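You operate a simulated robot arm through the tools that you are given. There is no shell and no other tool.

You run a simulated robot arm. Do the job below in one go: nothing can be reset, and whatever is moved stays where it is left.

## Task
Drive the kick panel's three screws in numbered order with the cordless driver.
Fine: No. 1, then No. 2, then No. 3; the driver goes back in its cup.
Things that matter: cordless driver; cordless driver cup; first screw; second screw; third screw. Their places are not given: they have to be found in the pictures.

It is judged by the outcome, as a careful person would: the job done as asked, and still so three seconds after it is handed in. It fails if anything else is knocked over, pushed out of place, dropped, spilled or broken.

## Robot
A 7-joint arm with a fingered hand, fixed in place. Base frame: the origin is at the foot of the arm, x ahead of it, y to its left, z up; the work surface is at about z = 850. Units: mm, degrees, N and s.
With the tool pointing down near the work surface it reaches from about 320 to 740 mm from the base axis. Its first joint turns from -166.0 to 166.0 degrees. Payload 4 kg.
Tool frame: the origin (TCP) lies between the finger pads and is the grasp point; the fingertips stand 26 mm ahead of it; z points along the fingers, y is the line along which they close. The gripper opens to 132 mm. The gripper's body begins 73 mm behind the TCP. The gripper is a hand of 4 fingers: y runs from the thumb to the fingers, the wrist lies at [0, 0, -239] in the tool frame, and closing takes about 1.5 s.
Orientation is that of the tool frame in the base frame, as a unit quaternion [x, y, z, w]. With the fingers straight down and closing along the base's y, the tool's x points along the base's -x, its y along +y and its z along -z.

## Interface
- The arm moves only by the tool send_rows. Its argument "increments" is a list of rows, each a list of 6 numbers: the shift along the tool's x, y, z in mm, then the turn, a rotation vector about the tool's x, y, z in degrees. In form: [[x, y, z, ax, ay, az], ...]. A call has 1 to 20 rows; each row shifts and turns the commanded pose from where the row before left it, along the tool's axes as they then stand. "jaw" is the gripper command, from -1 (fully open) to 1 (shut), values between in proportion, set as the call begins (left out, the last holds). Each row takes 0.2 s and may step no farther than 50 mm and 8.6 degrees from the row before; otherwise, or with a gripper value out of range, the whole call is refused. A pose out of reach is approached as far as the arm can. The call stops where the force on the tool passes 40 N (or 10 N more than at its start, if that is more) or the arm is blocked; 0.2 s more then pass. Each finger travels about 72 mm/s and halts on what it meets, pressing with about 32 N; the grip force reading is that of the motor and also rises with nothing between the fingers. The clock runs only during rows and for 0.2 s after the last one: add rows that do not move to give the fingers time. It gives the time, the measured TCP pose, the force on the tool (base axes), the opening and the grip force at its end, in the units of the frame above (readings bear some noise), with the torque about the TCP (base axes, N m) and any sound that the robot's microphone picked up, and new pictures: "show" is both (left out), scene, wrist or none.
- Cameras (640 x 400 px; columns grow to the right, rows downward): "scene" is fixed at [50.7, -500.4, 1558.1]; the picture's right is [0.97, -0.23, 0.00], its down [-0.10, -0.41, -0.91] and it looks along [0.21, 0.88, -0.42] (base axes); focal length 359 px, centre (320, 200). "wrist" rides on the gripper at [68, 2, -97] in the tool frame; the picture's right is [-0.03, 1.00, 0.00], its down [-0.82, -0.02, -0.58] and it looks along [-0.58, -0.01, 0.82] (tool axes); focal length 270 px, centre (320, 200).
- slide_trunk(by): slides the trunk up (or, below 0, down) by that many mm; the arm rides with it, the base frame stays. It gives what a move gives, with no picture.
- preshape(shape): the hand has 4 fingers and takes this shape, open, in about a second: jaw (thumb against the fingers, like two jaws); tri (thumb and two fingers); tip (a fingertip pinch); poke (one finger out to press); point (the index stretched); flat (the hand flat); cup (the hand cupped); fist (a fist). The gripper value then closes the fingers along that shape, each until it touches; the sizes above hold for jaw. It gives what a move gives, with no picture.
- locate(camera, pixels): for up to 12 pixels [column, row] of the newest picture of that camera ("zoom" is the newest enlarged one), the place [x, y, z] in the base frame of the surface seen there, good to about 3 mm. The clock stands still meanwhile.
- inspect(camera, box): a new picture of the part [left, top, right, bottom] of that camera's present view, enlarged. The clock stands still meanwhile.
- finish_job(): hands the job in; it is judged then, once.

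Unless the task says otherwise, let go and move clear before handing in.

The tools are called after "Emit:" as name(argument=value, ...) on one line, values as JSON. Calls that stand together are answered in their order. send_rows: Moves the arm, as the interface text tells. Its arguments: {"type":"object","properties":{"increments":{"type":"array","items":{"type":"array","items":{"type":"number"}}},"jaw":{"type":"number"},"show":{"type":"string","enum":["both","scene","wrist","none"]}},"required":["increments"]} The other tools are called the same way: slide_trunk (by) slides the trunk up or down; preshape (shape) gives the hand a shape; locate (camera, pixels) gives the place of the surface under pixels of a picture; inspect (camera, box) takes an enlarged picture of a part of a camera's view; finish_job () hands the job in.

At the start:

```text
time: 0.0
position: [367.7, 189.1, 1311.7]
tool_rot: [0.0, 1.0, 0.001, 0.0]
force: [-1.1, -0.6, 1.0]
torque: [0.02, -0.03, 0.0]
finger_gap: 131.9
gripper_force: 0.1
shape: jaw
trunk travel left (down, up): [-500.0, 90.0]
```

scene: 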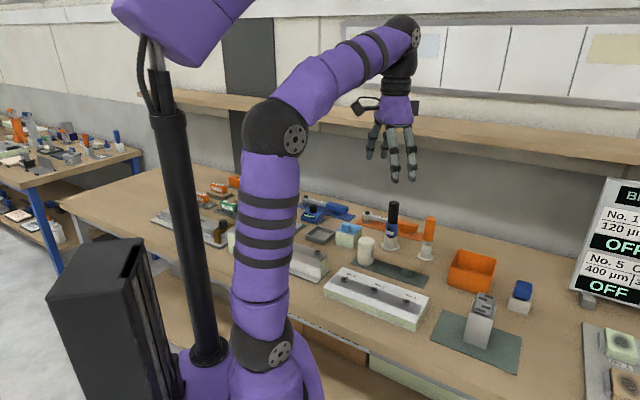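
wrist: 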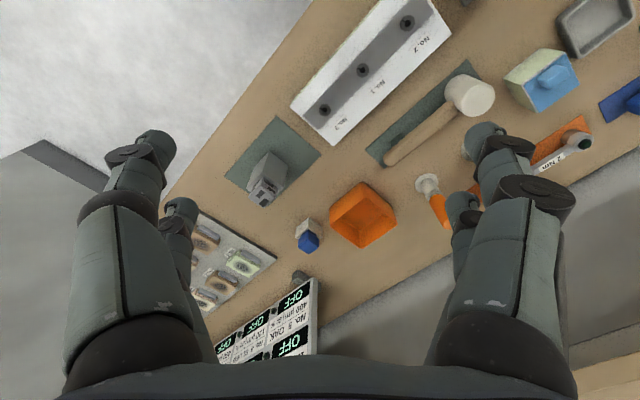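

The scene picture shows a white panel with three screws near (377,297), and two upright tools near (392,225) and (428,238). I'll zoom in on both.

Emit:
inspect(camera="scene", box=[310, 190, 470, 340])

Emit:
inspect(camera="wrist", box=[270, 0, 470, 150])

Emit:
inspect(camera="scene", box=[360, 190, 460, 270])

Emit:
inspect(camera="scene", box=[560, 170, 640, 310])

```text
2.67 times, centred on (390, 265) of scene
```

zoom: 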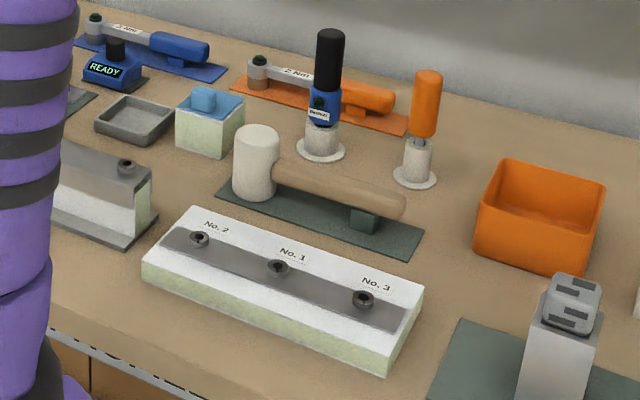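

```text
2.67 times, centred on (370, 75) of wrist
```

zoom: 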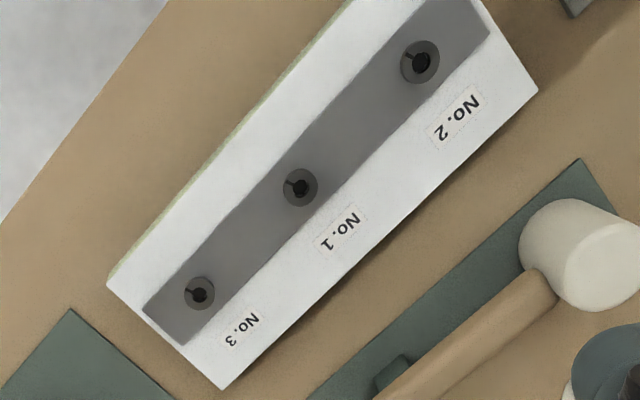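

```text
5.00 times, centred on (410, 230) of scene
```

zoom: 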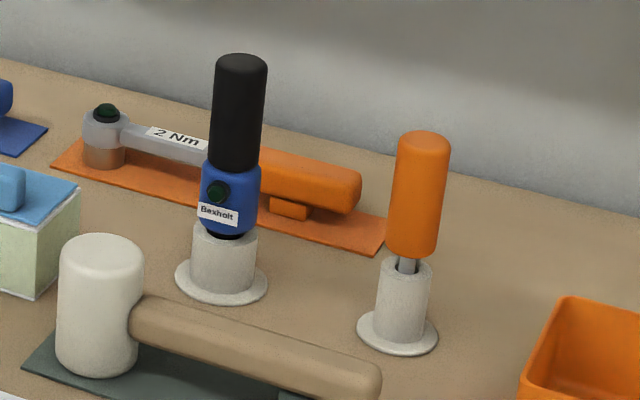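

```text
2.86 times, centred on (600, 240) of scene
```

zoom: 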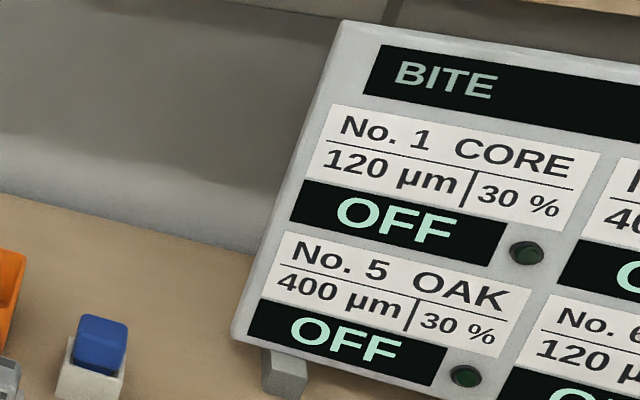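

The panel reads No. 2 / No. 1 / No. 3 from left to right. The black and blue upright tool with a button looks like the cordless driver, and the orange one looks like a hand screwdriver. I'll locate both and look around the rest of the bench.

Emit:
locate(camera="scene", pixels=[[385, 279], [414, 290], [446, 302], [393, 203], [392, 216], [389, 230], [390, 240], [392, 250], [403, 228], [384, 297], [417, 309]])

Emit:
locate(camera="wrist", pixels=[[401, 19], [363, 70], [325, 109], [407, 23], [364, 71], [325, 110]])

Emit:
inspect(camera="scene", box=[280, 190, 380, 270])

Emit:
inspect(camera="scene", box=[130, 160, 340, 300])

Emit:
inspect(camera="scene", box=[320, 250, 450, 340])

```text
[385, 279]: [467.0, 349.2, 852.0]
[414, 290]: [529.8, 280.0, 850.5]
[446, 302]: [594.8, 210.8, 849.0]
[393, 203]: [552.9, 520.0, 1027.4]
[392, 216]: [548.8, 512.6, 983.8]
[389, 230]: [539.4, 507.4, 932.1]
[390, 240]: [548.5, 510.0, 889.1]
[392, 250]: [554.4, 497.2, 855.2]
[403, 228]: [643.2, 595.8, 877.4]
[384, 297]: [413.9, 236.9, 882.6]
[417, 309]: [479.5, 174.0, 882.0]
```

```text
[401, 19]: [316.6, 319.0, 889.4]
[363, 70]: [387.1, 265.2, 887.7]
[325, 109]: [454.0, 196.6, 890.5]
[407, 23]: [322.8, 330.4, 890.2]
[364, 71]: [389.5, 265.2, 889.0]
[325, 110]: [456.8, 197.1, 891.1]
```

```text
5.00 times, centred on (330, 230) of scene
```

zoom: 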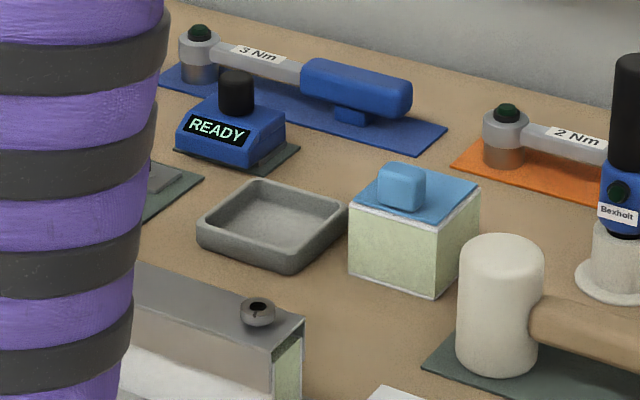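

```text
2.86 times, centred on (235, 230) of scene
```

zoom: 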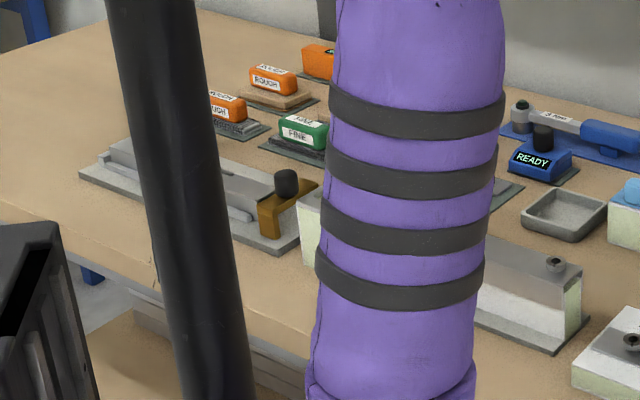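

```text
4.44 times, centred on (385, 295) of scene
```

zoom: 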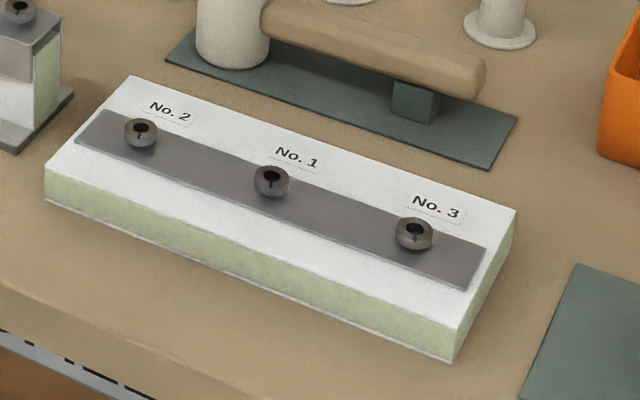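

Screws sit near (322,328), (389,265) and (456,197). The driver stands near (556,526). I'll move over toward the driver and turn the hand to face it for a closer look.

Emit:
send_rows(increments=[[-20, 40, 10, 0, 0, 0], [-20, 40, 10, 0, 0, 0], [-20, 40, 10, 0, 0, 0], [-20, 40, 10, 0, 0, 0], [-20, 40, 10, 0, 0, 0], [-10, 30, 10, 0, 0, 0], [0, 0, 0, 0, 0, -7.2], [0, 0, 0, 0, 0, -7.2], [0, 0, 0, 0, 0, -7.2], [0, 0, 0, 0, 0, -7.2], [0, 0, 0, 0, 0, -7.2], [0, 0, 0, 0, 0, -7.2], [0, 0, 0, 0, 0, 0]])

```text
time: 2.8
position: [458.9, 386.0, 1244.3]
tool_rot: [-0.369, 0.93, 0.0, 0.0]
force: [-0.8, 0.8, -0.3]
torque: [0.0, 0.0, 0.0]
finger_gap: 132.0
gripper_force: 0.0
shape: jaw
out of reach, approached as far as the arm can: row 5, 6
trunk travel left (down, up): [-500.0, 90.0]
```

scene: 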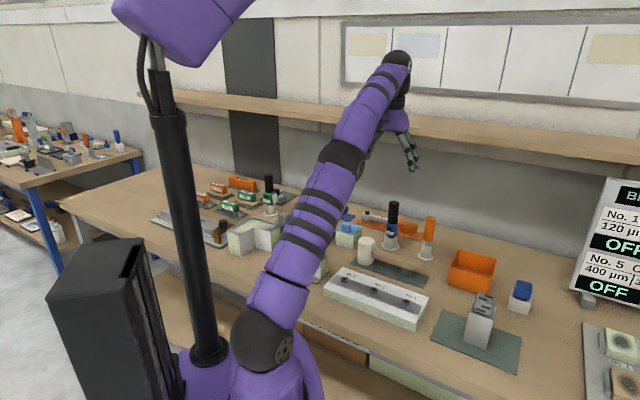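
wrist: 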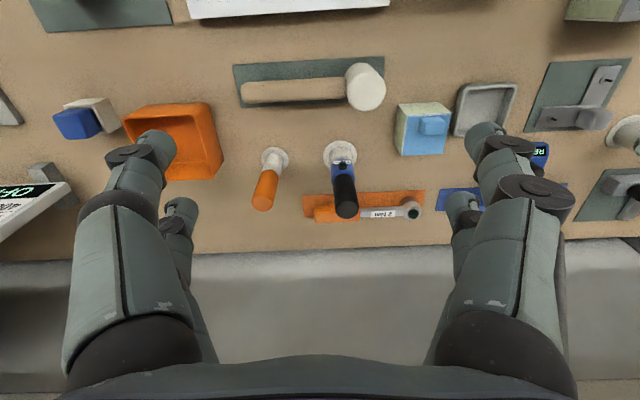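

The moved arm has uncovered a second, similar upright tool at scene (270,190). I'll inspect both to see which one is the cordless driver.

Emit:
inspect(camera="scene", box=[200, 165, 310, 265])

Emit:
inspect(camera="wrist", box=[230, 120, 430, 240])

Emit:
inspect(camera="wrist", box=[500, 60, 640, 240])

Emit:
locate(camera="wrist", pixels=[[345, 205], [342, 171], [340, 152], [328, 150], [353, 152], [264, 200], [275, 160]])

Emit:
locate(camera="scene", pixels=[[270, 182], [271, 197], [271, 205], [271, 212]])

```text
4.00 times, centred on (255, 215) of scene
```

zoom: 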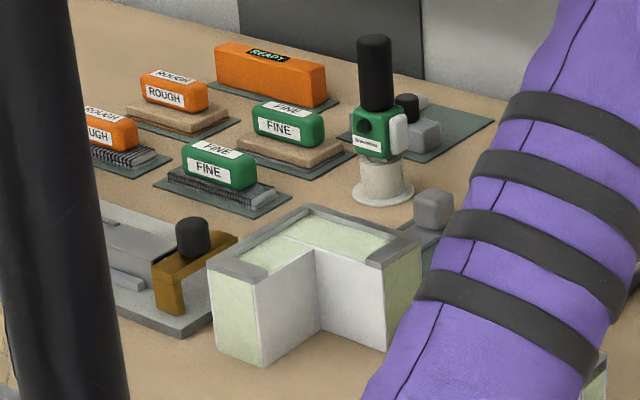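

```text
3.20 times, centred on (330, 180) of wrist
```

zoom: 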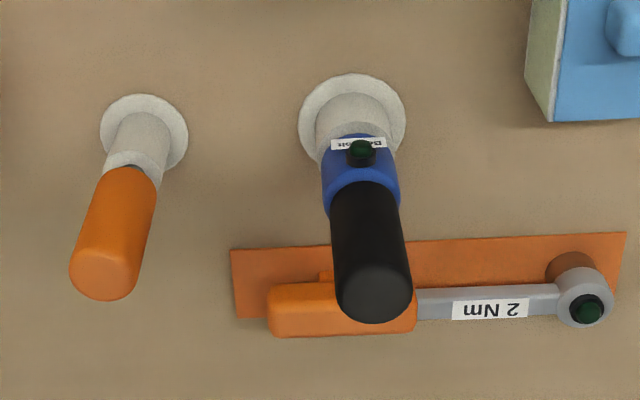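

```text
2.22 times, centred on (570, 150) of wrist
```

zoom: 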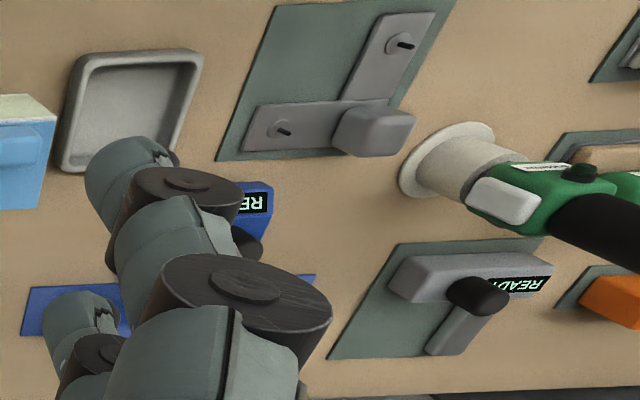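

```text
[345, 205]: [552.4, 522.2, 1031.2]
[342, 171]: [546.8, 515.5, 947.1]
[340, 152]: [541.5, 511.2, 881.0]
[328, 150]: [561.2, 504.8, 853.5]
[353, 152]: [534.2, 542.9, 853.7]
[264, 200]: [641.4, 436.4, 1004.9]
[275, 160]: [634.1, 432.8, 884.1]
```

```text
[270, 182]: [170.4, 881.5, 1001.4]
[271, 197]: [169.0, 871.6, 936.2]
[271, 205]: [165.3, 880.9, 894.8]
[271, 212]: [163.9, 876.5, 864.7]
```

Emit:
inspect(camera="scene", box=[255, 170, 285, 220])

Emit:
inspect(camera="scene", box=[375, 195, 410, 255])

Emit:
inspect(camera="wrist", box=[310, 140, 370, 190])

```text
8.00 times, centred on (270, 195) of scene
```

zoom: 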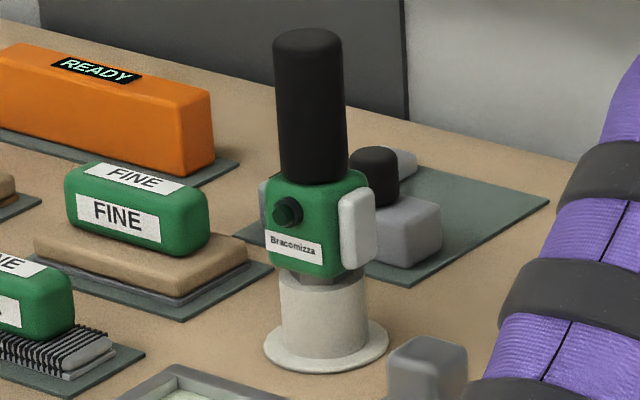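

```text
6.67 times, centred on (392, 225) of scene
```

zoom: 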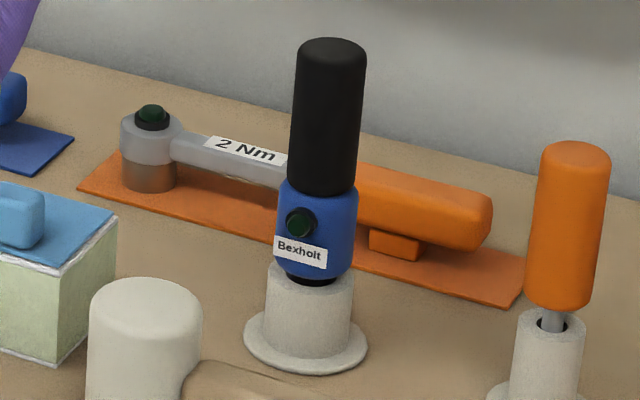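

```text
8.00 times, centred on (340, 165) of wrist
```

zoom: 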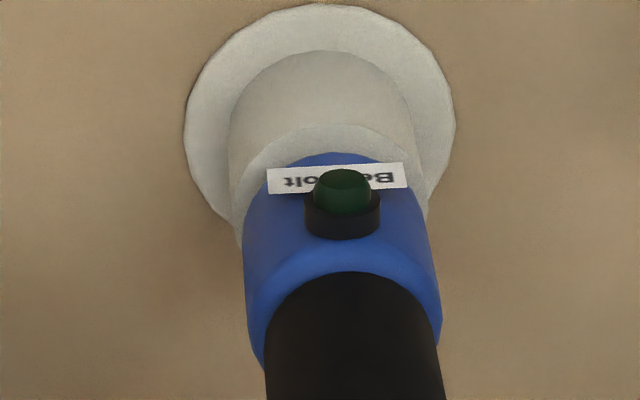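

Blue "Bexholt" is the slim driver in a cup, with a green lamp or button facing the robot. I'll fix its axis more precisely.

Emit:
locate(camera="wrist", pixels=[[324, 157], [356, 157], [340, 142], [347, 209], [336, 209], [357, 209], [347, 202], [347, 217], [343, 166], [343, 178], [340, 180], [344, 190]])

Emit:
locate(camera="scene", pixels=[[393, 206], [388, 230], [391, 222], [392, 224], [390, 234]])

```text
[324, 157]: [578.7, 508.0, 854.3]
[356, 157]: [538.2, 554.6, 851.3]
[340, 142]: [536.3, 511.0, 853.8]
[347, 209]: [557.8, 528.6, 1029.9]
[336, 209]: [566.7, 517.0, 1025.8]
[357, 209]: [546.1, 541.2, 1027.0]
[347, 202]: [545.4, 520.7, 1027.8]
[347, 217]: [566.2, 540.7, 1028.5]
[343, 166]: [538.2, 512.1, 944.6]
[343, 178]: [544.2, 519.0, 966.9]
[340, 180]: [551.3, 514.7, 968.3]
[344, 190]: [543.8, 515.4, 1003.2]
```

```text
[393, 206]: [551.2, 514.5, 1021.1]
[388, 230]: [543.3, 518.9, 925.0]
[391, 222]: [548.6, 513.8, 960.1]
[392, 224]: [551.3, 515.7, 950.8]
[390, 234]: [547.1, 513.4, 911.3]
```

The driver axis is near (557.5, 530) with its top at z≈1029, about 769 mm from the base. A straight-down grasp would be at the edge of reach, so I'll tilt the hand 30° outward, part-close the fingers and go to a pre-grasp point.

Emit:
send_rows(increments=[[0, 0, 0, 0, -7.5, 0], [0, 0, 0, 0, -7.5, 0], [0, 0, 0, 0, -7.5, 0], [0, 0, 0, 0, -7.5, 0], [0, 0, 0, 0, 0, 0]], jaw=-0.25, show="none")

```text
time: 4.0
position: [456.3, 385.5, 1245.5]
tool_rot: [-0.355, 0.898, 0.095, 0.242]
force: [0.3, 0.3, 0.2]
torque: [-0.01, 0.02, -0.01]
finger_gap: 82.8
gripper_force: 0.1
shape: jaw
trunk travel left (down, up): [-500.0, 90.0]
```

The tilt came out as intended (tool z ≈ (0.37, 0.34, -0.87)). Next I move to the pre-grasp point.

Emit:
send_rows(increments=[[-5, 7.2, 36.3, 0, 0, 0], [-5, 7.2, 36.3, 0, 0, 0], [-5, 7.2, 36.3, 0, 0, 0], [-5, 7.2, 36.3, 0, 0, 0], [-5, 7.2, 36.3, 0, 0, 0], [0, 0, 0, 0, 0, 0]])

```text
time: 5.4
position: [515.0, 490.4, 1101.2]
tool_rot: [-0.356, 0.898, 0.096, 0.24]
force: [-0.3, -0.5, -0.3]
torque: [0.02, 0.01, -0.02]
finger_gap: 83.0
gripper_force: 0.0
shape: jaw
trunk travel left (down, up): [-500.0, 90.0]
```

scene: 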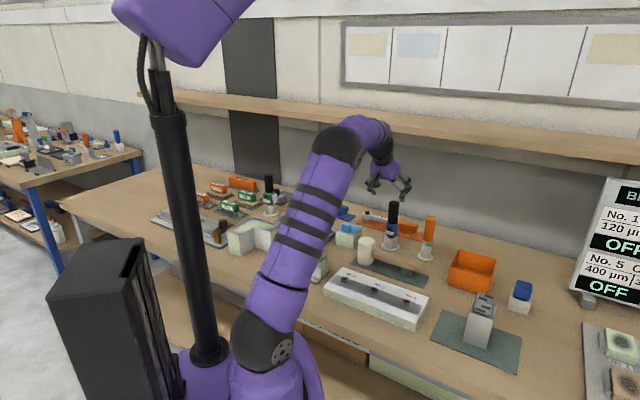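
wrist: 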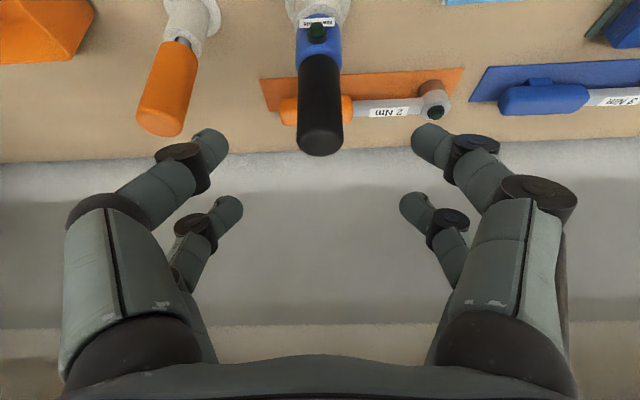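

The driver is centred between the fingers (columns 300–343 against a hand centre of about 320). I'll advance along the tool axis around the black grip.

Emit:
send_rows(increments=[[0, 0, 25, 0, 0, 0], [0, 0, 25, 0, 0, 0], [1, 0, 25, 0, 0, 0], [1, 0, 22, 0, 0, 0], [0, 0, 22, 0, 0, 0], [0, 0, 0, 0, 0, 0]])

```text
time: 6.8
position: [556.7, 528.7, 996.3]
tool_rot: [-0.356, 0.898, 0.096, 0.241]
force: [-0.6, 0.1, 0.1]
torque: [0.03, -0.05, -0.01]
finger_gap: 82.8
gripper_force: 0.0
shape: jaw
trunk travel left (down, up): [-500.0, 90.0]
```

scene: 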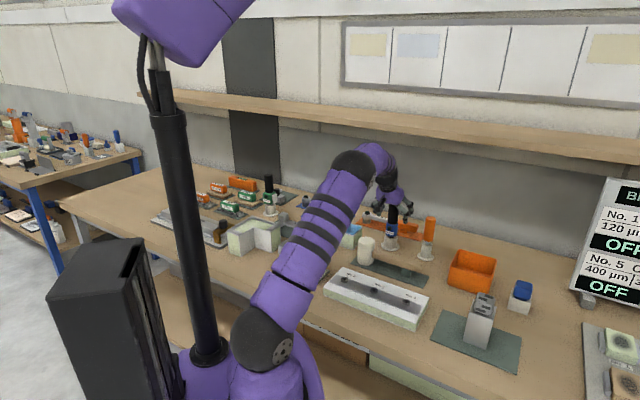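
wrist: 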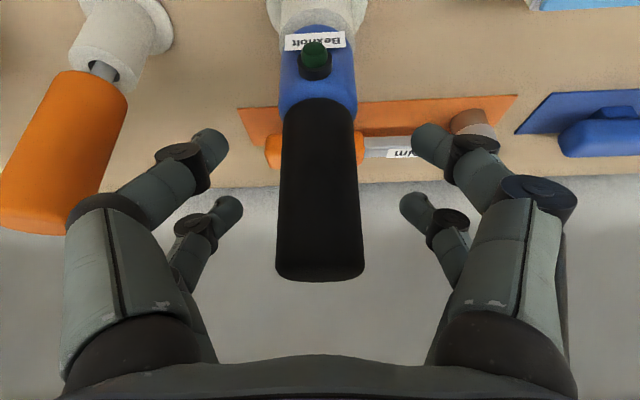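

The black grip sits centred between the finger pairs, so I'll close the hand now.

Emit:
send_rows(increments=[[0, 0, 0, 0, 0, 0], [0, 0, 0, 0, 0, 0], [0, 0, 0, 0, 0, 0], [0, 0, 0, 0, 0, 0], [0, 0, 0, 0, 0, 0], [0, 0, 0, 0, 0, 0], [0, 0, 0, 0, 0, 0], [0, 0, 0, 0, 0, 0]], jaw=1)

```text
time: 8.6
position: [556.3, 529.3, 995.6]
tool_rot: [-0.356, 0.898, 0.095, 0.24]
force: [-0.7, 0.1, 0.1]
torque: [-0.08, 0.08, 0.05]
finger_gap: 16.4
gripper_force: 32.0
shape: jaw
trunk travel left (down, up): [-500.0, 90.0]
```

scene: 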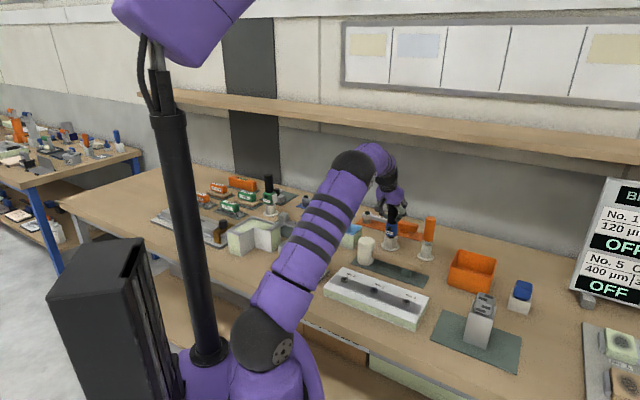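
wrist: 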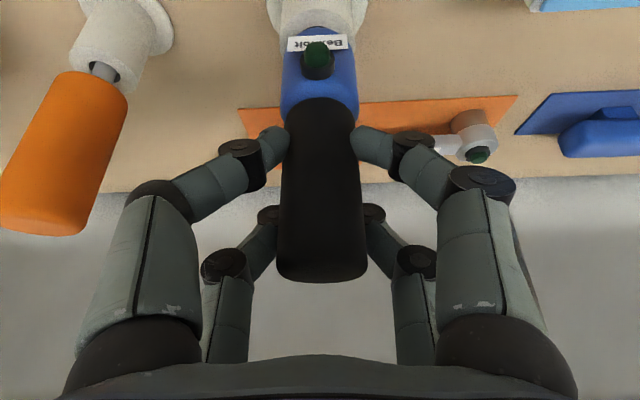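

All four fingers hold the grip at 32 N. I'll lift straight up, slowly at first.

Emit:
send_rows(increments=[[-5, 0, -8.66, 0, 0, 0], [-5, 0, -8.66, 0, 0, 0], [-5, 0, -8.66, 0, 0, 0], [-5, 0, -8.66, 0, 0, 0], [0, 0, 0, 0, 0, 0]])

```text
time: 9.8
position: [556.5, 528.4, 1036.0]
tool_rot: [-0.356, 0.898, 0.095, 0.24]
force: [0.3, -0.6, -3.5]
torque: [-0.01, 0.02, 0.0]
finger_gap: 16.2
gripper_force: 31.7
shape: jaw
trunk travel left (down, up): [-500.0, 90.0]
```

scene: 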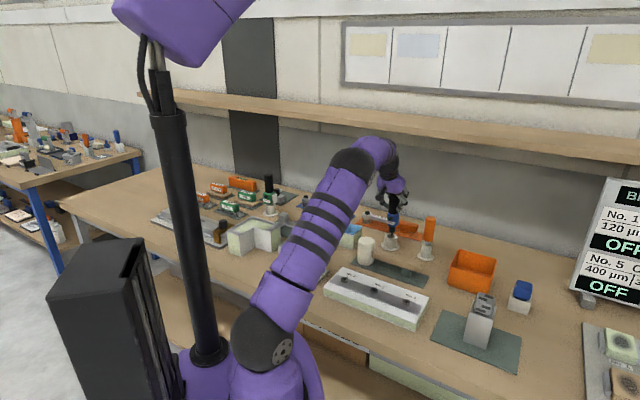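
wrist: 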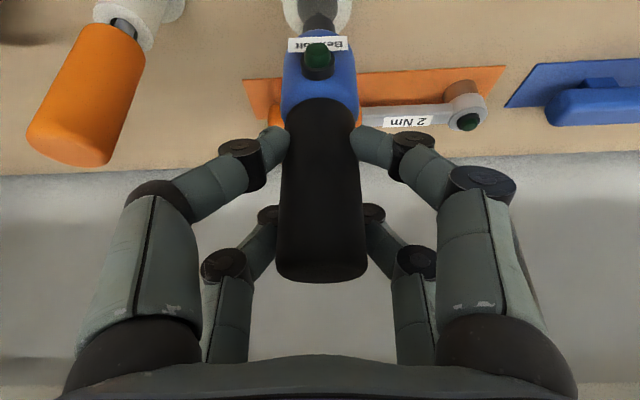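

The driver came up with the hand and the weight is about 3.5 N. I'll keep lifting and look at the bit and cup.

Emit:
send_rows(increments=[[-10, 0, -17.3, 0, 0, 0], [-10, 0, -17.3, 0, 0, 0], [-10, 0, -17.3, 0, 0, 0], [-10, 0, -17.3, 0, 0, 0], [0, 0, 0, 0, 0, 0]])

Emit:
inspect(camera="scene", box=[350, 150, 450, 260])

Emit:
inspect(camera="wrist", box=[260, 0, 380, 100])

```text
time: 11.0
position: [555.5, 529.0, 1115.9]
tool_rot: [-0.355, 0.899, 0.095, 0.24]
force: [-0.1, 0.0, -5.6]
torque: [0.0, 0.0, 0.03]
finger_gap: 16.2
gripper_force: 31.9
shape: jaw
trunk travel left (down, up): [-500.0, 90.0]
```

scene: 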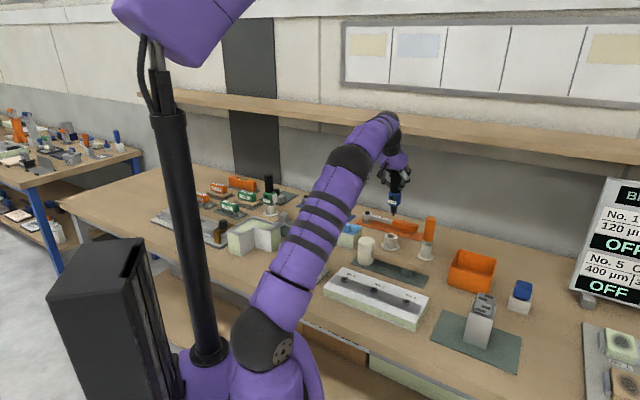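
wrist: 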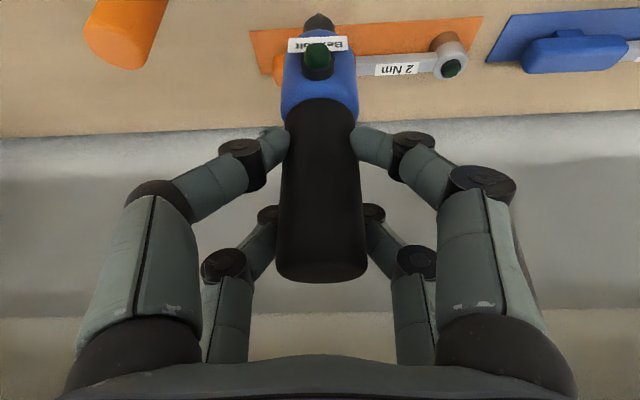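

```text
3.64 times, centred on (400, 205) of scene
```

zoom: 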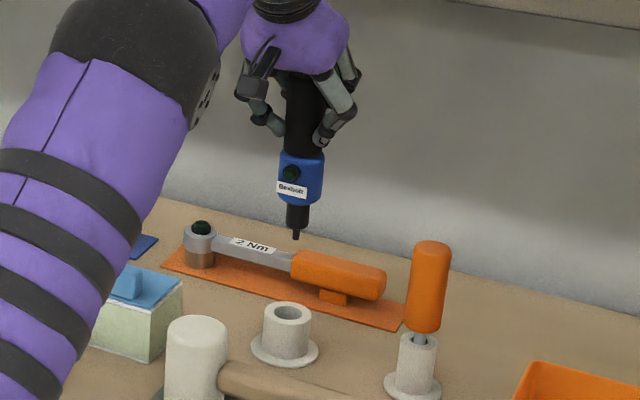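

```text
4.00 times, centred on (320, 50) of wrist
```

zoom: 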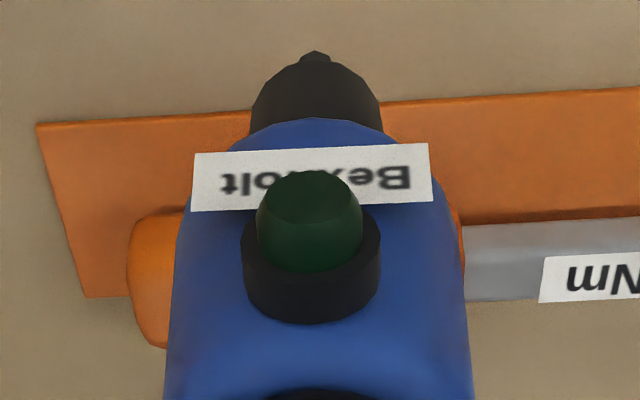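

The driver has a black nose with a thin bit, so it is the right tool. I'll locate the bit tip and the empty cup so I know the driver's length and tilt in the hand.

Emit:
locate(camera="scene", pixels=[[393.5, 215], [393.5, 214], [394, 208], [394, 204], [395, 198], [390, 235], [390, 240], [395, 185]])

Emit:
inspect(camera="scene", box=[380, 185, 410, 225])

```text
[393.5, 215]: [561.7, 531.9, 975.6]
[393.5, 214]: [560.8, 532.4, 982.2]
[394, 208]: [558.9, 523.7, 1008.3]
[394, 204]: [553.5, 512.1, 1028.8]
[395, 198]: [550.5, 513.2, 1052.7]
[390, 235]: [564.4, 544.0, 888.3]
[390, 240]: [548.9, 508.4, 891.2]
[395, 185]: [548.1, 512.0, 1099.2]
```

```text
10.00 times, centred on (395, 205) of scene
```

zoom: 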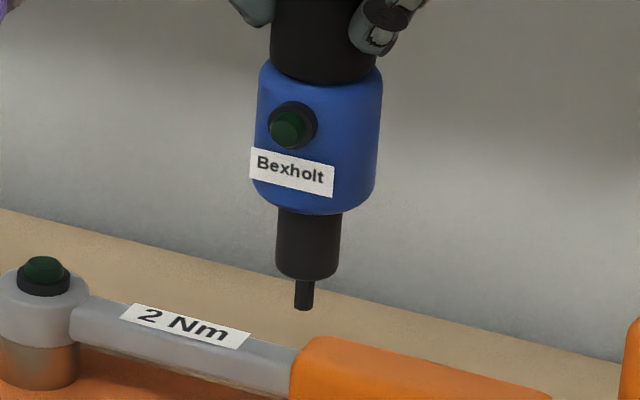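

The bit tip is about 144 mm below the TCP. I'll measure the screw heads accurately in the scene view.

Emit:
inspect(camera="scene", box=[330, 265, 420, 320])

Emit:
locate(camera="scene", pixels=[[374.2, 290.7], [344.9, 279.5], [406.2, 302.2], [371.5, 290.5], [377, 291], [374, 288.5], [342.5, 279], [347.5, 279.5], [403.5, 302], [409, 302.5], [374, 293], [345, 283]])

```text
7.11 times, centred on (375, 292) of scene
```

zoom: 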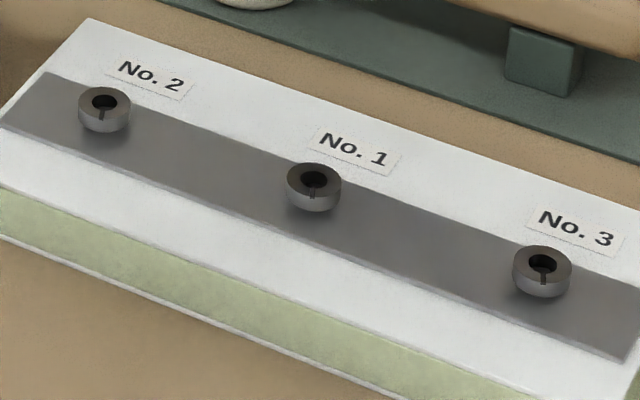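

```text
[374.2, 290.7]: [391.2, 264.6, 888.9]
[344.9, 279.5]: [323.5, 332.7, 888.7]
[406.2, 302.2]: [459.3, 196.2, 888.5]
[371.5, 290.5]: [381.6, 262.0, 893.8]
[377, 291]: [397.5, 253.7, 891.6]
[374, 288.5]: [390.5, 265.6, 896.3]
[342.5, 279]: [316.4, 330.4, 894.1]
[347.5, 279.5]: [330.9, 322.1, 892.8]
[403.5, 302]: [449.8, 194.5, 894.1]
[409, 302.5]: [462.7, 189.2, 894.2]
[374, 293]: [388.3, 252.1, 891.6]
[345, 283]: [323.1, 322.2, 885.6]
```

Screw heads sit proud with a recess about 10 mm wide: No. 1 ≈ (390,264), No. 2 ≈ (323,332), No. 3 ≈ (458,197), with tops at z≈896. I'll carry the driver at height to hover above No. 1.

Emit:
send_rows(increments=[[33.2, -9.8, -19.2, 0, 0, 0], [33.2, -9.8, -19.2, 0, 0, 0], [33.2, -9.8, -19.2, 0, 0, 0], [33.2, -9.8, -19.2, 0, 0, 0], [33.2, -9.8, -19.2, 0, 0, 0], [33.2, -9.8, -19.2, 0, 0, 0], [33.2, -9.8, -19.2, 0, 0, 0], [33.2, -9.8, -19.2, 0, 0, 0], [0, 0, 0, 0, 0, 0]])

Emit:
inspect(camera="scene", box=[330, 180, 430, 320])

```text
time: 13.0
position: [386.6, 261.2, 1115.9]
tool_rot: [-0.356, 0.898, 0.096, 0.241]
force: [-1.2, -0.6, -3.6]
torque: [-0.01, 0.0, 0.0]
finger_gap: 16.1
gripper_force: 31.6
shape: jaw
trunk travel left (down, up): [-500.0, 90.0]
```

scene: 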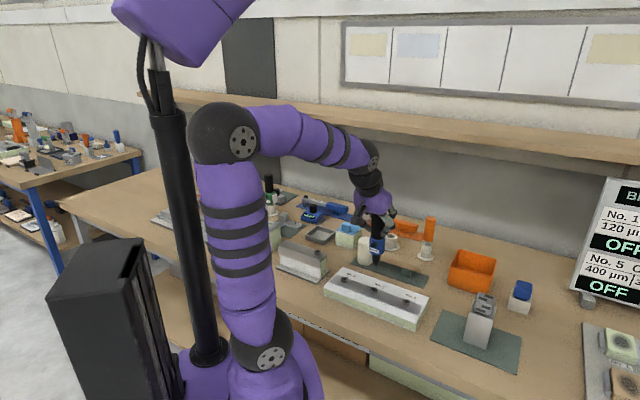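
wrist: 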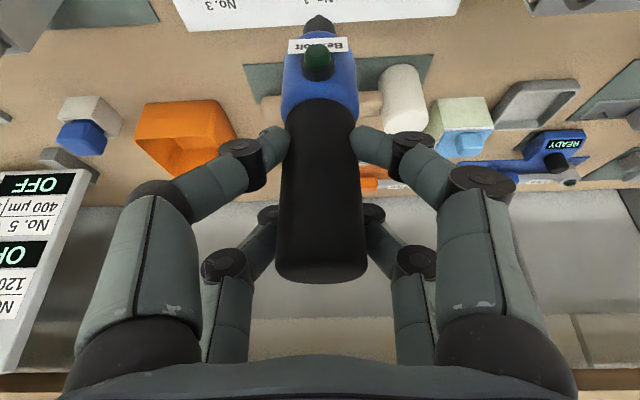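

```text
2.86 times, centred on (380, 250) of scene
```

zoom: 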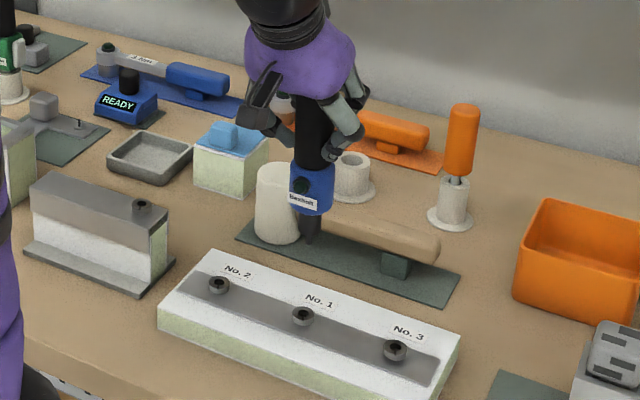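

The driver hovers behind and above No. 1 in the image, with the tip near (377,265). I'll zoom in to measure tip against screw.

Emit:
inspect(camera="scene", box=[355, 235, 405, 300])

Emit:
locate(camera="scene", pixels=[[377, 262], [377, 263], [377, 264], [377.3, 261], [377.5, 257], [377, 254], [379, 248], [374.3, 289.2], [374.3, 290.2]])

```text
6.15 times, centred on (380, 268) of scene
```

zoom: 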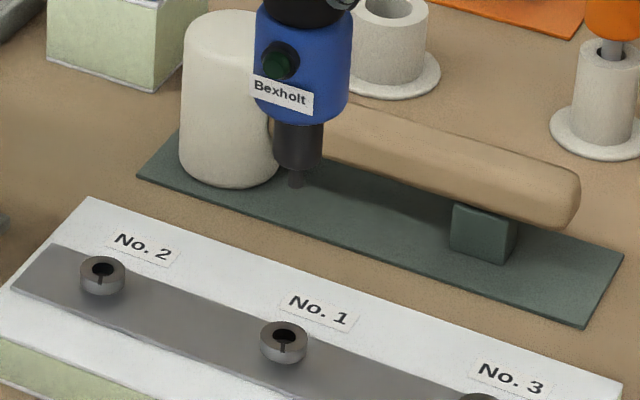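

```text
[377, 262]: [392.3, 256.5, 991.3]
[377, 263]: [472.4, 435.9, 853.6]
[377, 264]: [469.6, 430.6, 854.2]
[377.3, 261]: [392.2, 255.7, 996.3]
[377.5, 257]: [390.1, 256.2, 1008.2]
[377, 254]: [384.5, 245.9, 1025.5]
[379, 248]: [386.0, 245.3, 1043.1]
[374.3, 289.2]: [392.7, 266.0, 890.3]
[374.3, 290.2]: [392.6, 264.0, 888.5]
```

Emit:
inspect(camera="scene", box=[365, 250, 389, 275])

Emit:
locate(camera="scene", pixels=[[376.1, 263.5], [376.1, 264], [376.1, 264.5], [376.1, 265], [376.1, 265.5], [376, 266], [376.5, 260], [376.5, 258], [374, 289.2], [374.2, 289.7], [345, 279], [406.2, 301.5]])

```text
16.00 times, centred on (377, 262) of scene
```

zoom: 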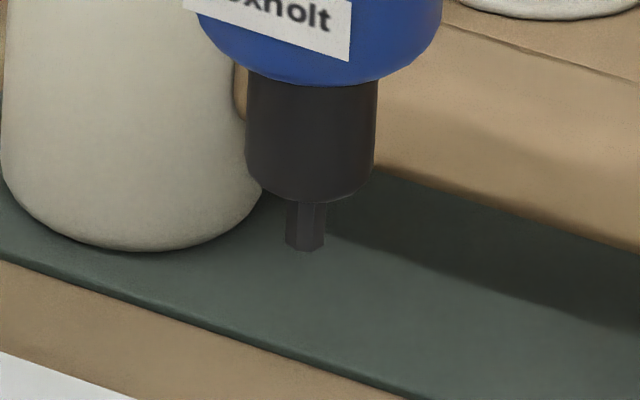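

```text
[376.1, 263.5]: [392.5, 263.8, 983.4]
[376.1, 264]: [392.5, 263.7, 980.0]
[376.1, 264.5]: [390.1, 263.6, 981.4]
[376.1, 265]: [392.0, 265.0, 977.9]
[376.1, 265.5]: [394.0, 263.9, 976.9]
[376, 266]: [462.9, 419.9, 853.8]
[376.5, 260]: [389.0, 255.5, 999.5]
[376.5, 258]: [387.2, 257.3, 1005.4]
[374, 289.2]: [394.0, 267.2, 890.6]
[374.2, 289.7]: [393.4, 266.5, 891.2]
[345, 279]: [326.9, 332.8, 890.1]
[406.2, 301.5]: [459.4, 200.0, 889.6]
```

The bit is hexagonal, and its tip at px (376.1,265.6) projects straight down to within about 1–2 mm of No. 1's recess (374.2,289.2). I'll descend most of the way and recheck.

Emit:
send_rows(increments=[[7.1, -0.8, 10.6, 0, 0, 0], [6, 0, 10.39, 0, 0, 0], [6, 0, 10.39, 0, 0, 0], [6, 0, 10.39, 0, 0, 0], [5, 0, 8.66, 0, 0, 0], [3, 0, 5.2, 0, 0, 0], [0, 0, 0, 0, 0, 0]], show="scene")

Emit:
inspect(camera="scene", box=[362, 270, 386, 295])

Emit:
inspect(camera="wrist", box=[260, 0, 380, 75])

```text
time: 14.6
position: [386.0, 260.5, 1051.9]
tool_rot: [-0.355, 0.898, 0.095, 0.241]
force: [-0.8, -0.4, -4.4]
torque: [-0.02, -0.04, -0.05]
finger_gap: 16.2
gripper_force: 32.1
shape: jaw
trunk travel left (down, up): [-500.0, 90.0]
```

scene: 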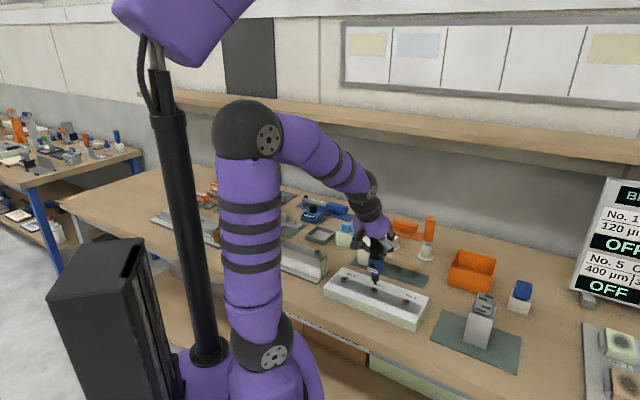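

```text
16.00 times, centred on (374, 282) of scene
```

zoom: 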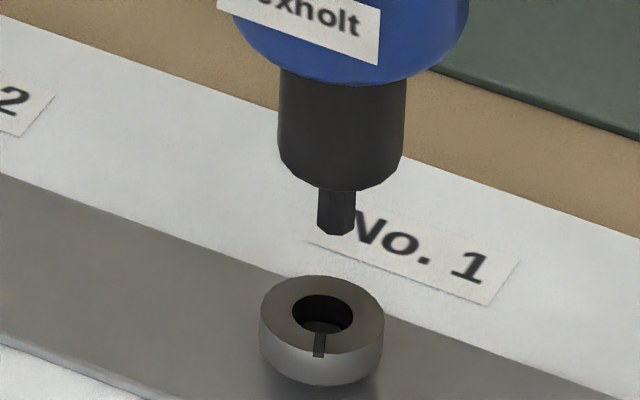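

```text
5.33 times, centred on (320, 38) of wrist
```

zoom: 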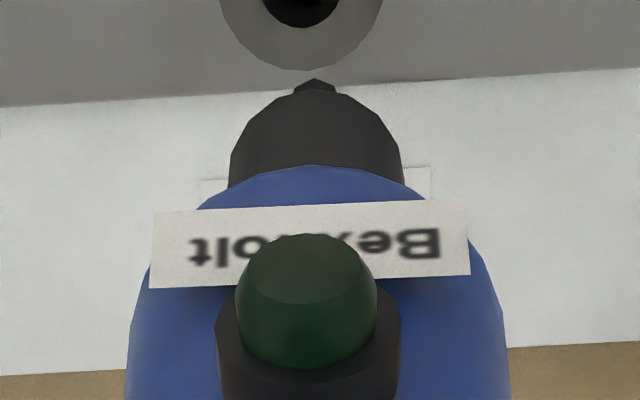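

Both views show the tip about 15 mm above the head. From the scene zoom (tip (335,228), hole (322,312)) and the wrist view (tip column 314, hole column 301), I need roughly (-2.4, -4.4) mm. I'll apply that and drop 6 mm.

Emit:
send_rows(increments=[[4.1, -1.6, -2.4, 0, 0, 0], [3, 0, 5.2, 0, 0, 0], [0, 0, 0, 0, 0, 0]], show="none")

Emit:
inspect(camera="scene", box=[362, 275, 386, 300])

Emit:
inspect(camera="wrist", box=[280, 0, 360, 50])

```text
time: 15.4
position: [384.1, 256.6, 1046.3]
tool_rot: [-0.355, 0.898, 0.095, 0.242]
force: [-0.2, 1.3, -4.6]
torque: [-0.01, -0.01, 0.01]
finger_gap: 16.0
gripper_force: 31.7
shape: jaw
trunk travel left (down, up): [-500.0, 90.0]
```

```text
16.00 times, centred on (374, 288) of scene
```

zoom: 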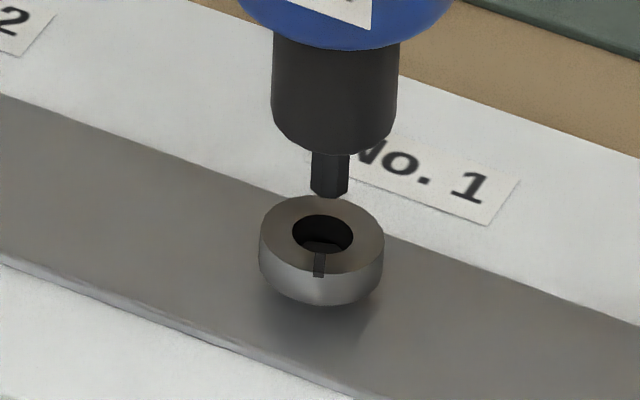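

```text
8.00 times, centred on (320, 25) of wrist
```

zoom: 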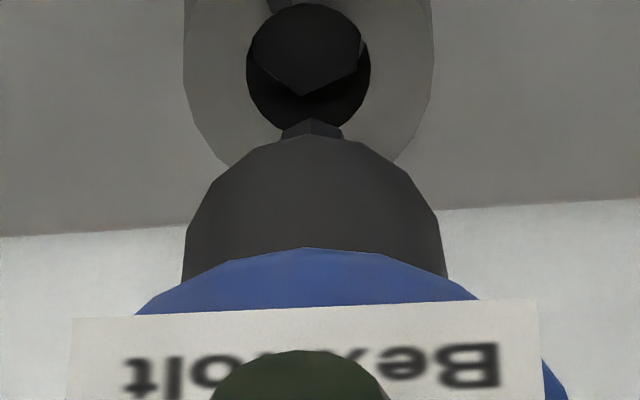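

The tip is within about 1 mm of the recess axis in both views. I'll make a small correction and lower it into the socket.

Emit:
send_rows(increments=[[1.0, -0.2, -0.6, 0, 0, 0], [2.5, 0, 4.33, 0, 0, 0], [2, 0, 3.46, 0, 0, 0], [1.5, 0, 2.6, 0, 0, 0], [0, 0, 0, 0, 0, 0]], show="none")

Emit:
inspect(camera="scene", box=[362, 275, 386, 300])

Emit:
inspect(camera="wrist", box=[280, 0, 360, 50])

```text
time: 16.6
position: [383.8, 255.3, 1033.1]
tool_rot: [-0.356, 0.898, 0.096, 0.241]
force: [-0.1, 0.6, -5.0]
torque: [-0.01, 0.03, -0.03]
finger_gap: 16.2
gripper_force: 31.8
shape: jaw
trunk travel left (down, up): [-500.0, 90.0]
```

```text
16.00 times, centred on (374, 288) of scene
```

zoom: 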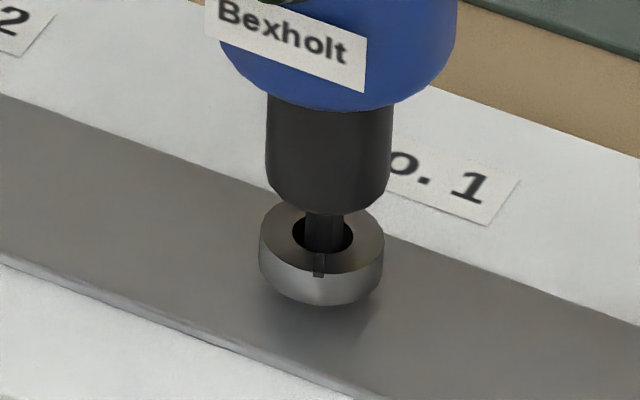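

```text
8.00 times, centred on (320, 25) of wrist
```

zoom: 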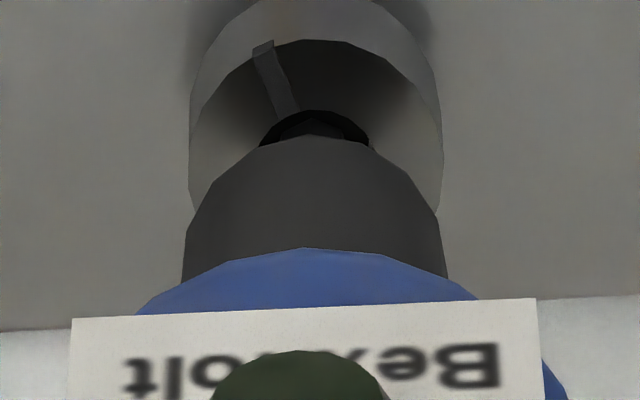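

The bit is inside the socket and centred. I'll lower further in small steps until it seats, and listen for the driver.

Emit:
send_rows(increments=[[0.75, 0, 1.3, 0, 0, 0], [0.75, 0, 1.3, 0, 0, 0], [0.75, 0, 1.3, 0, 0, 0], [0.75, 0, 1.3, 0, 0, 0], [0, 0, 0, 0, 0, 0]], show="none")

Emit:
inspect(camera="scene", box=[362, 270, 386, 300])

```text
time: 17.8
position: [382.0, 254.7, 1025.8]
tool_rot: [-0.355, 0.898, 0.096, 0.241]
force: [0.8, 0.1, -4.6]
torque: [0.0, 0.04, 0.02]
finger_gap: 16.1
gripper_force: 32.0
shape: jaw
trunk travel left (down, up): [-500.0, 90.0]
```

```text
13.33 times, centred on (374, 285) of scene
```

zoom: 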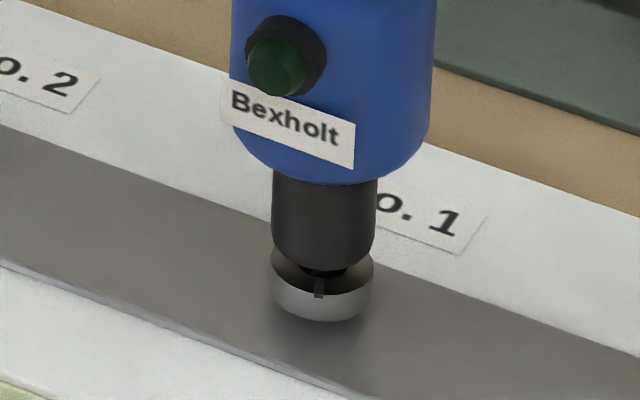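

No contact force yet. I continue down in 1 mm steps.

Emit:
send_rows(increments=[[0.5, 0, 0.87, 0, 0, 0], [0.5, 0, 0.87, 0, 0, 0], [0.5, 0, 0.87, 0, 0, 0], [0.5, 0, 0.87, 0, 0, 0], [0, 0, 0, 0, 0, 0]], show="none")

Emit:
inspect(camera="scene", box=[362, 270, 386, 300])

Emit:
inspect(camera="wrist", box=[280, 0, 360, 80])

```text
time: 19.0
position: [383.3, 255.3, 1023.6]
tool_rot: [-0.355, 0.898, 0.095, 0.241]
force: [0.5, 0.2, -4.5]
torque: [-0.06, 0.04, -0.02]
finger_gap: 16.1
gripper_force: 31.8
shape: jaw
trunk travel left (down, up): [-500.0, 90.0]
```

```text
13.33 times, centred on (374, 285) of scene
```

zoom: 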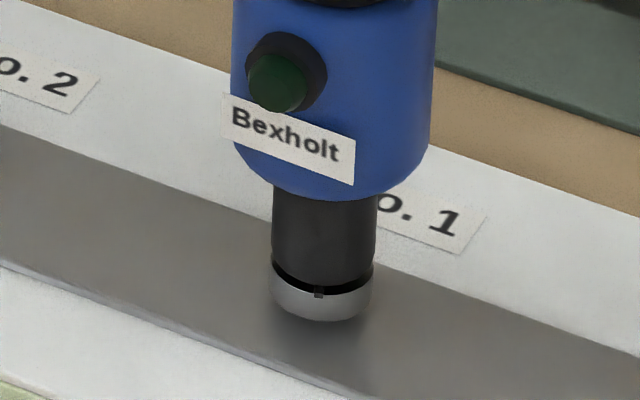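

```text
5.00 times, centred on (320, 40) of wrist
```

zoom: 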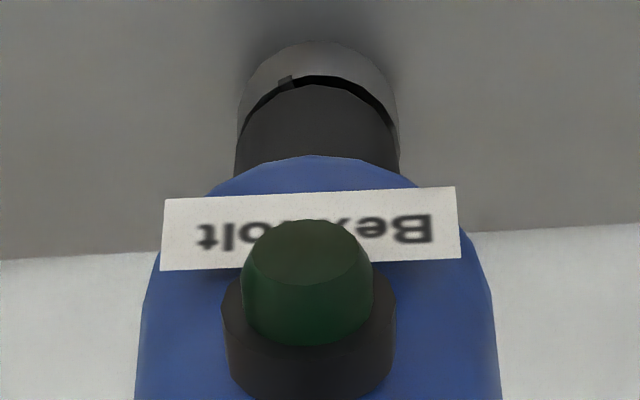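

The nose is nearly down on the head. I'll press gently another 3 mm while watching the force.

Emit:
send_rows(increments=[[0.25, 0, 0.433, 0, 0, 0], [0.25, 0, 0.433, 0, 0, 0], [0.25, 0, 0.433, 0, 0, 0], [0.25, 0, 0.433, 0, 0, 0], [0.25, 0, 0.433, 0, 0, 0], [0.25, 0, 0.433, 0, 0, 0], [0, 0, 0, 0, 0, 0]], show="none")

Emit:
inspect(camera="scene", box=[362, 270, 386, 300])

```text
time: 20.6
position: [382.5, 254.4, 1021.6]
tool_rot: [-0.356, 0.898, 0.095, 0.24]
force: [-0.2, 0.2, 0.6]
torque: [-0.03, 0.02, 0.0]
finger_gap: 16.2
gripper_force: 32.0
shape: jaw
trunk travel left (down, up): [-500.0, 90.0]
```

```text
13.33 times, centred on (374, 285) of scene
```

zoom: 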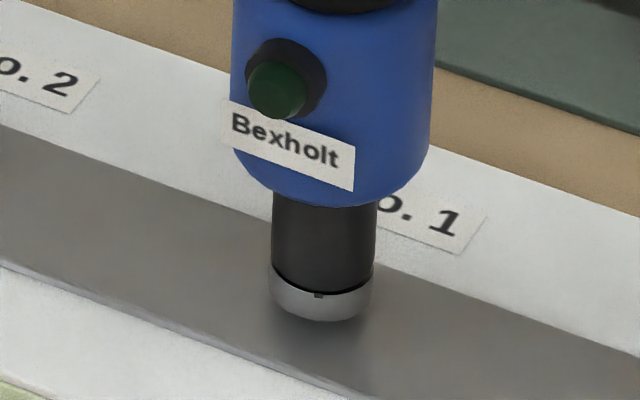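

Contact has started: Fz went from -4.5 to +0.6 N. I'll press a little more.

Emit:
send_rows(increments=[[0.25, 0, 0.433, 0, 0, 0], [0.25, 0, 0.433, 0, 0, 0], [0.25, 0, 0.433, 0, 0, 0], [0, 0, 0, 0, 0, 0], [0, 0, 0, 0, 0, 0]], show="none")

Emit:
inspect(camera="scene", box=[362, 270, 386, 300])

```text
time: 21.8
position: [383.2, 255.3, 1021.5]
tool_rot: [-0.355, 0.898, 0.095, 0.242]
force: [-0.9, -1.0, 13.5]
torque: [-0.07, 0.03, -0.05]
finger_gap: 16.3
gripper_force: 32.1
shape: jaw
trunk travel left (down, up): [-500.0, 90.0]
```

```text
13.33 times, centred on (374, 285) of scene
```

zoom: 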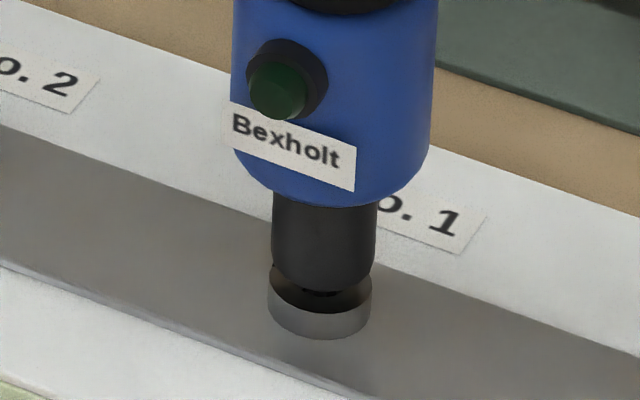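

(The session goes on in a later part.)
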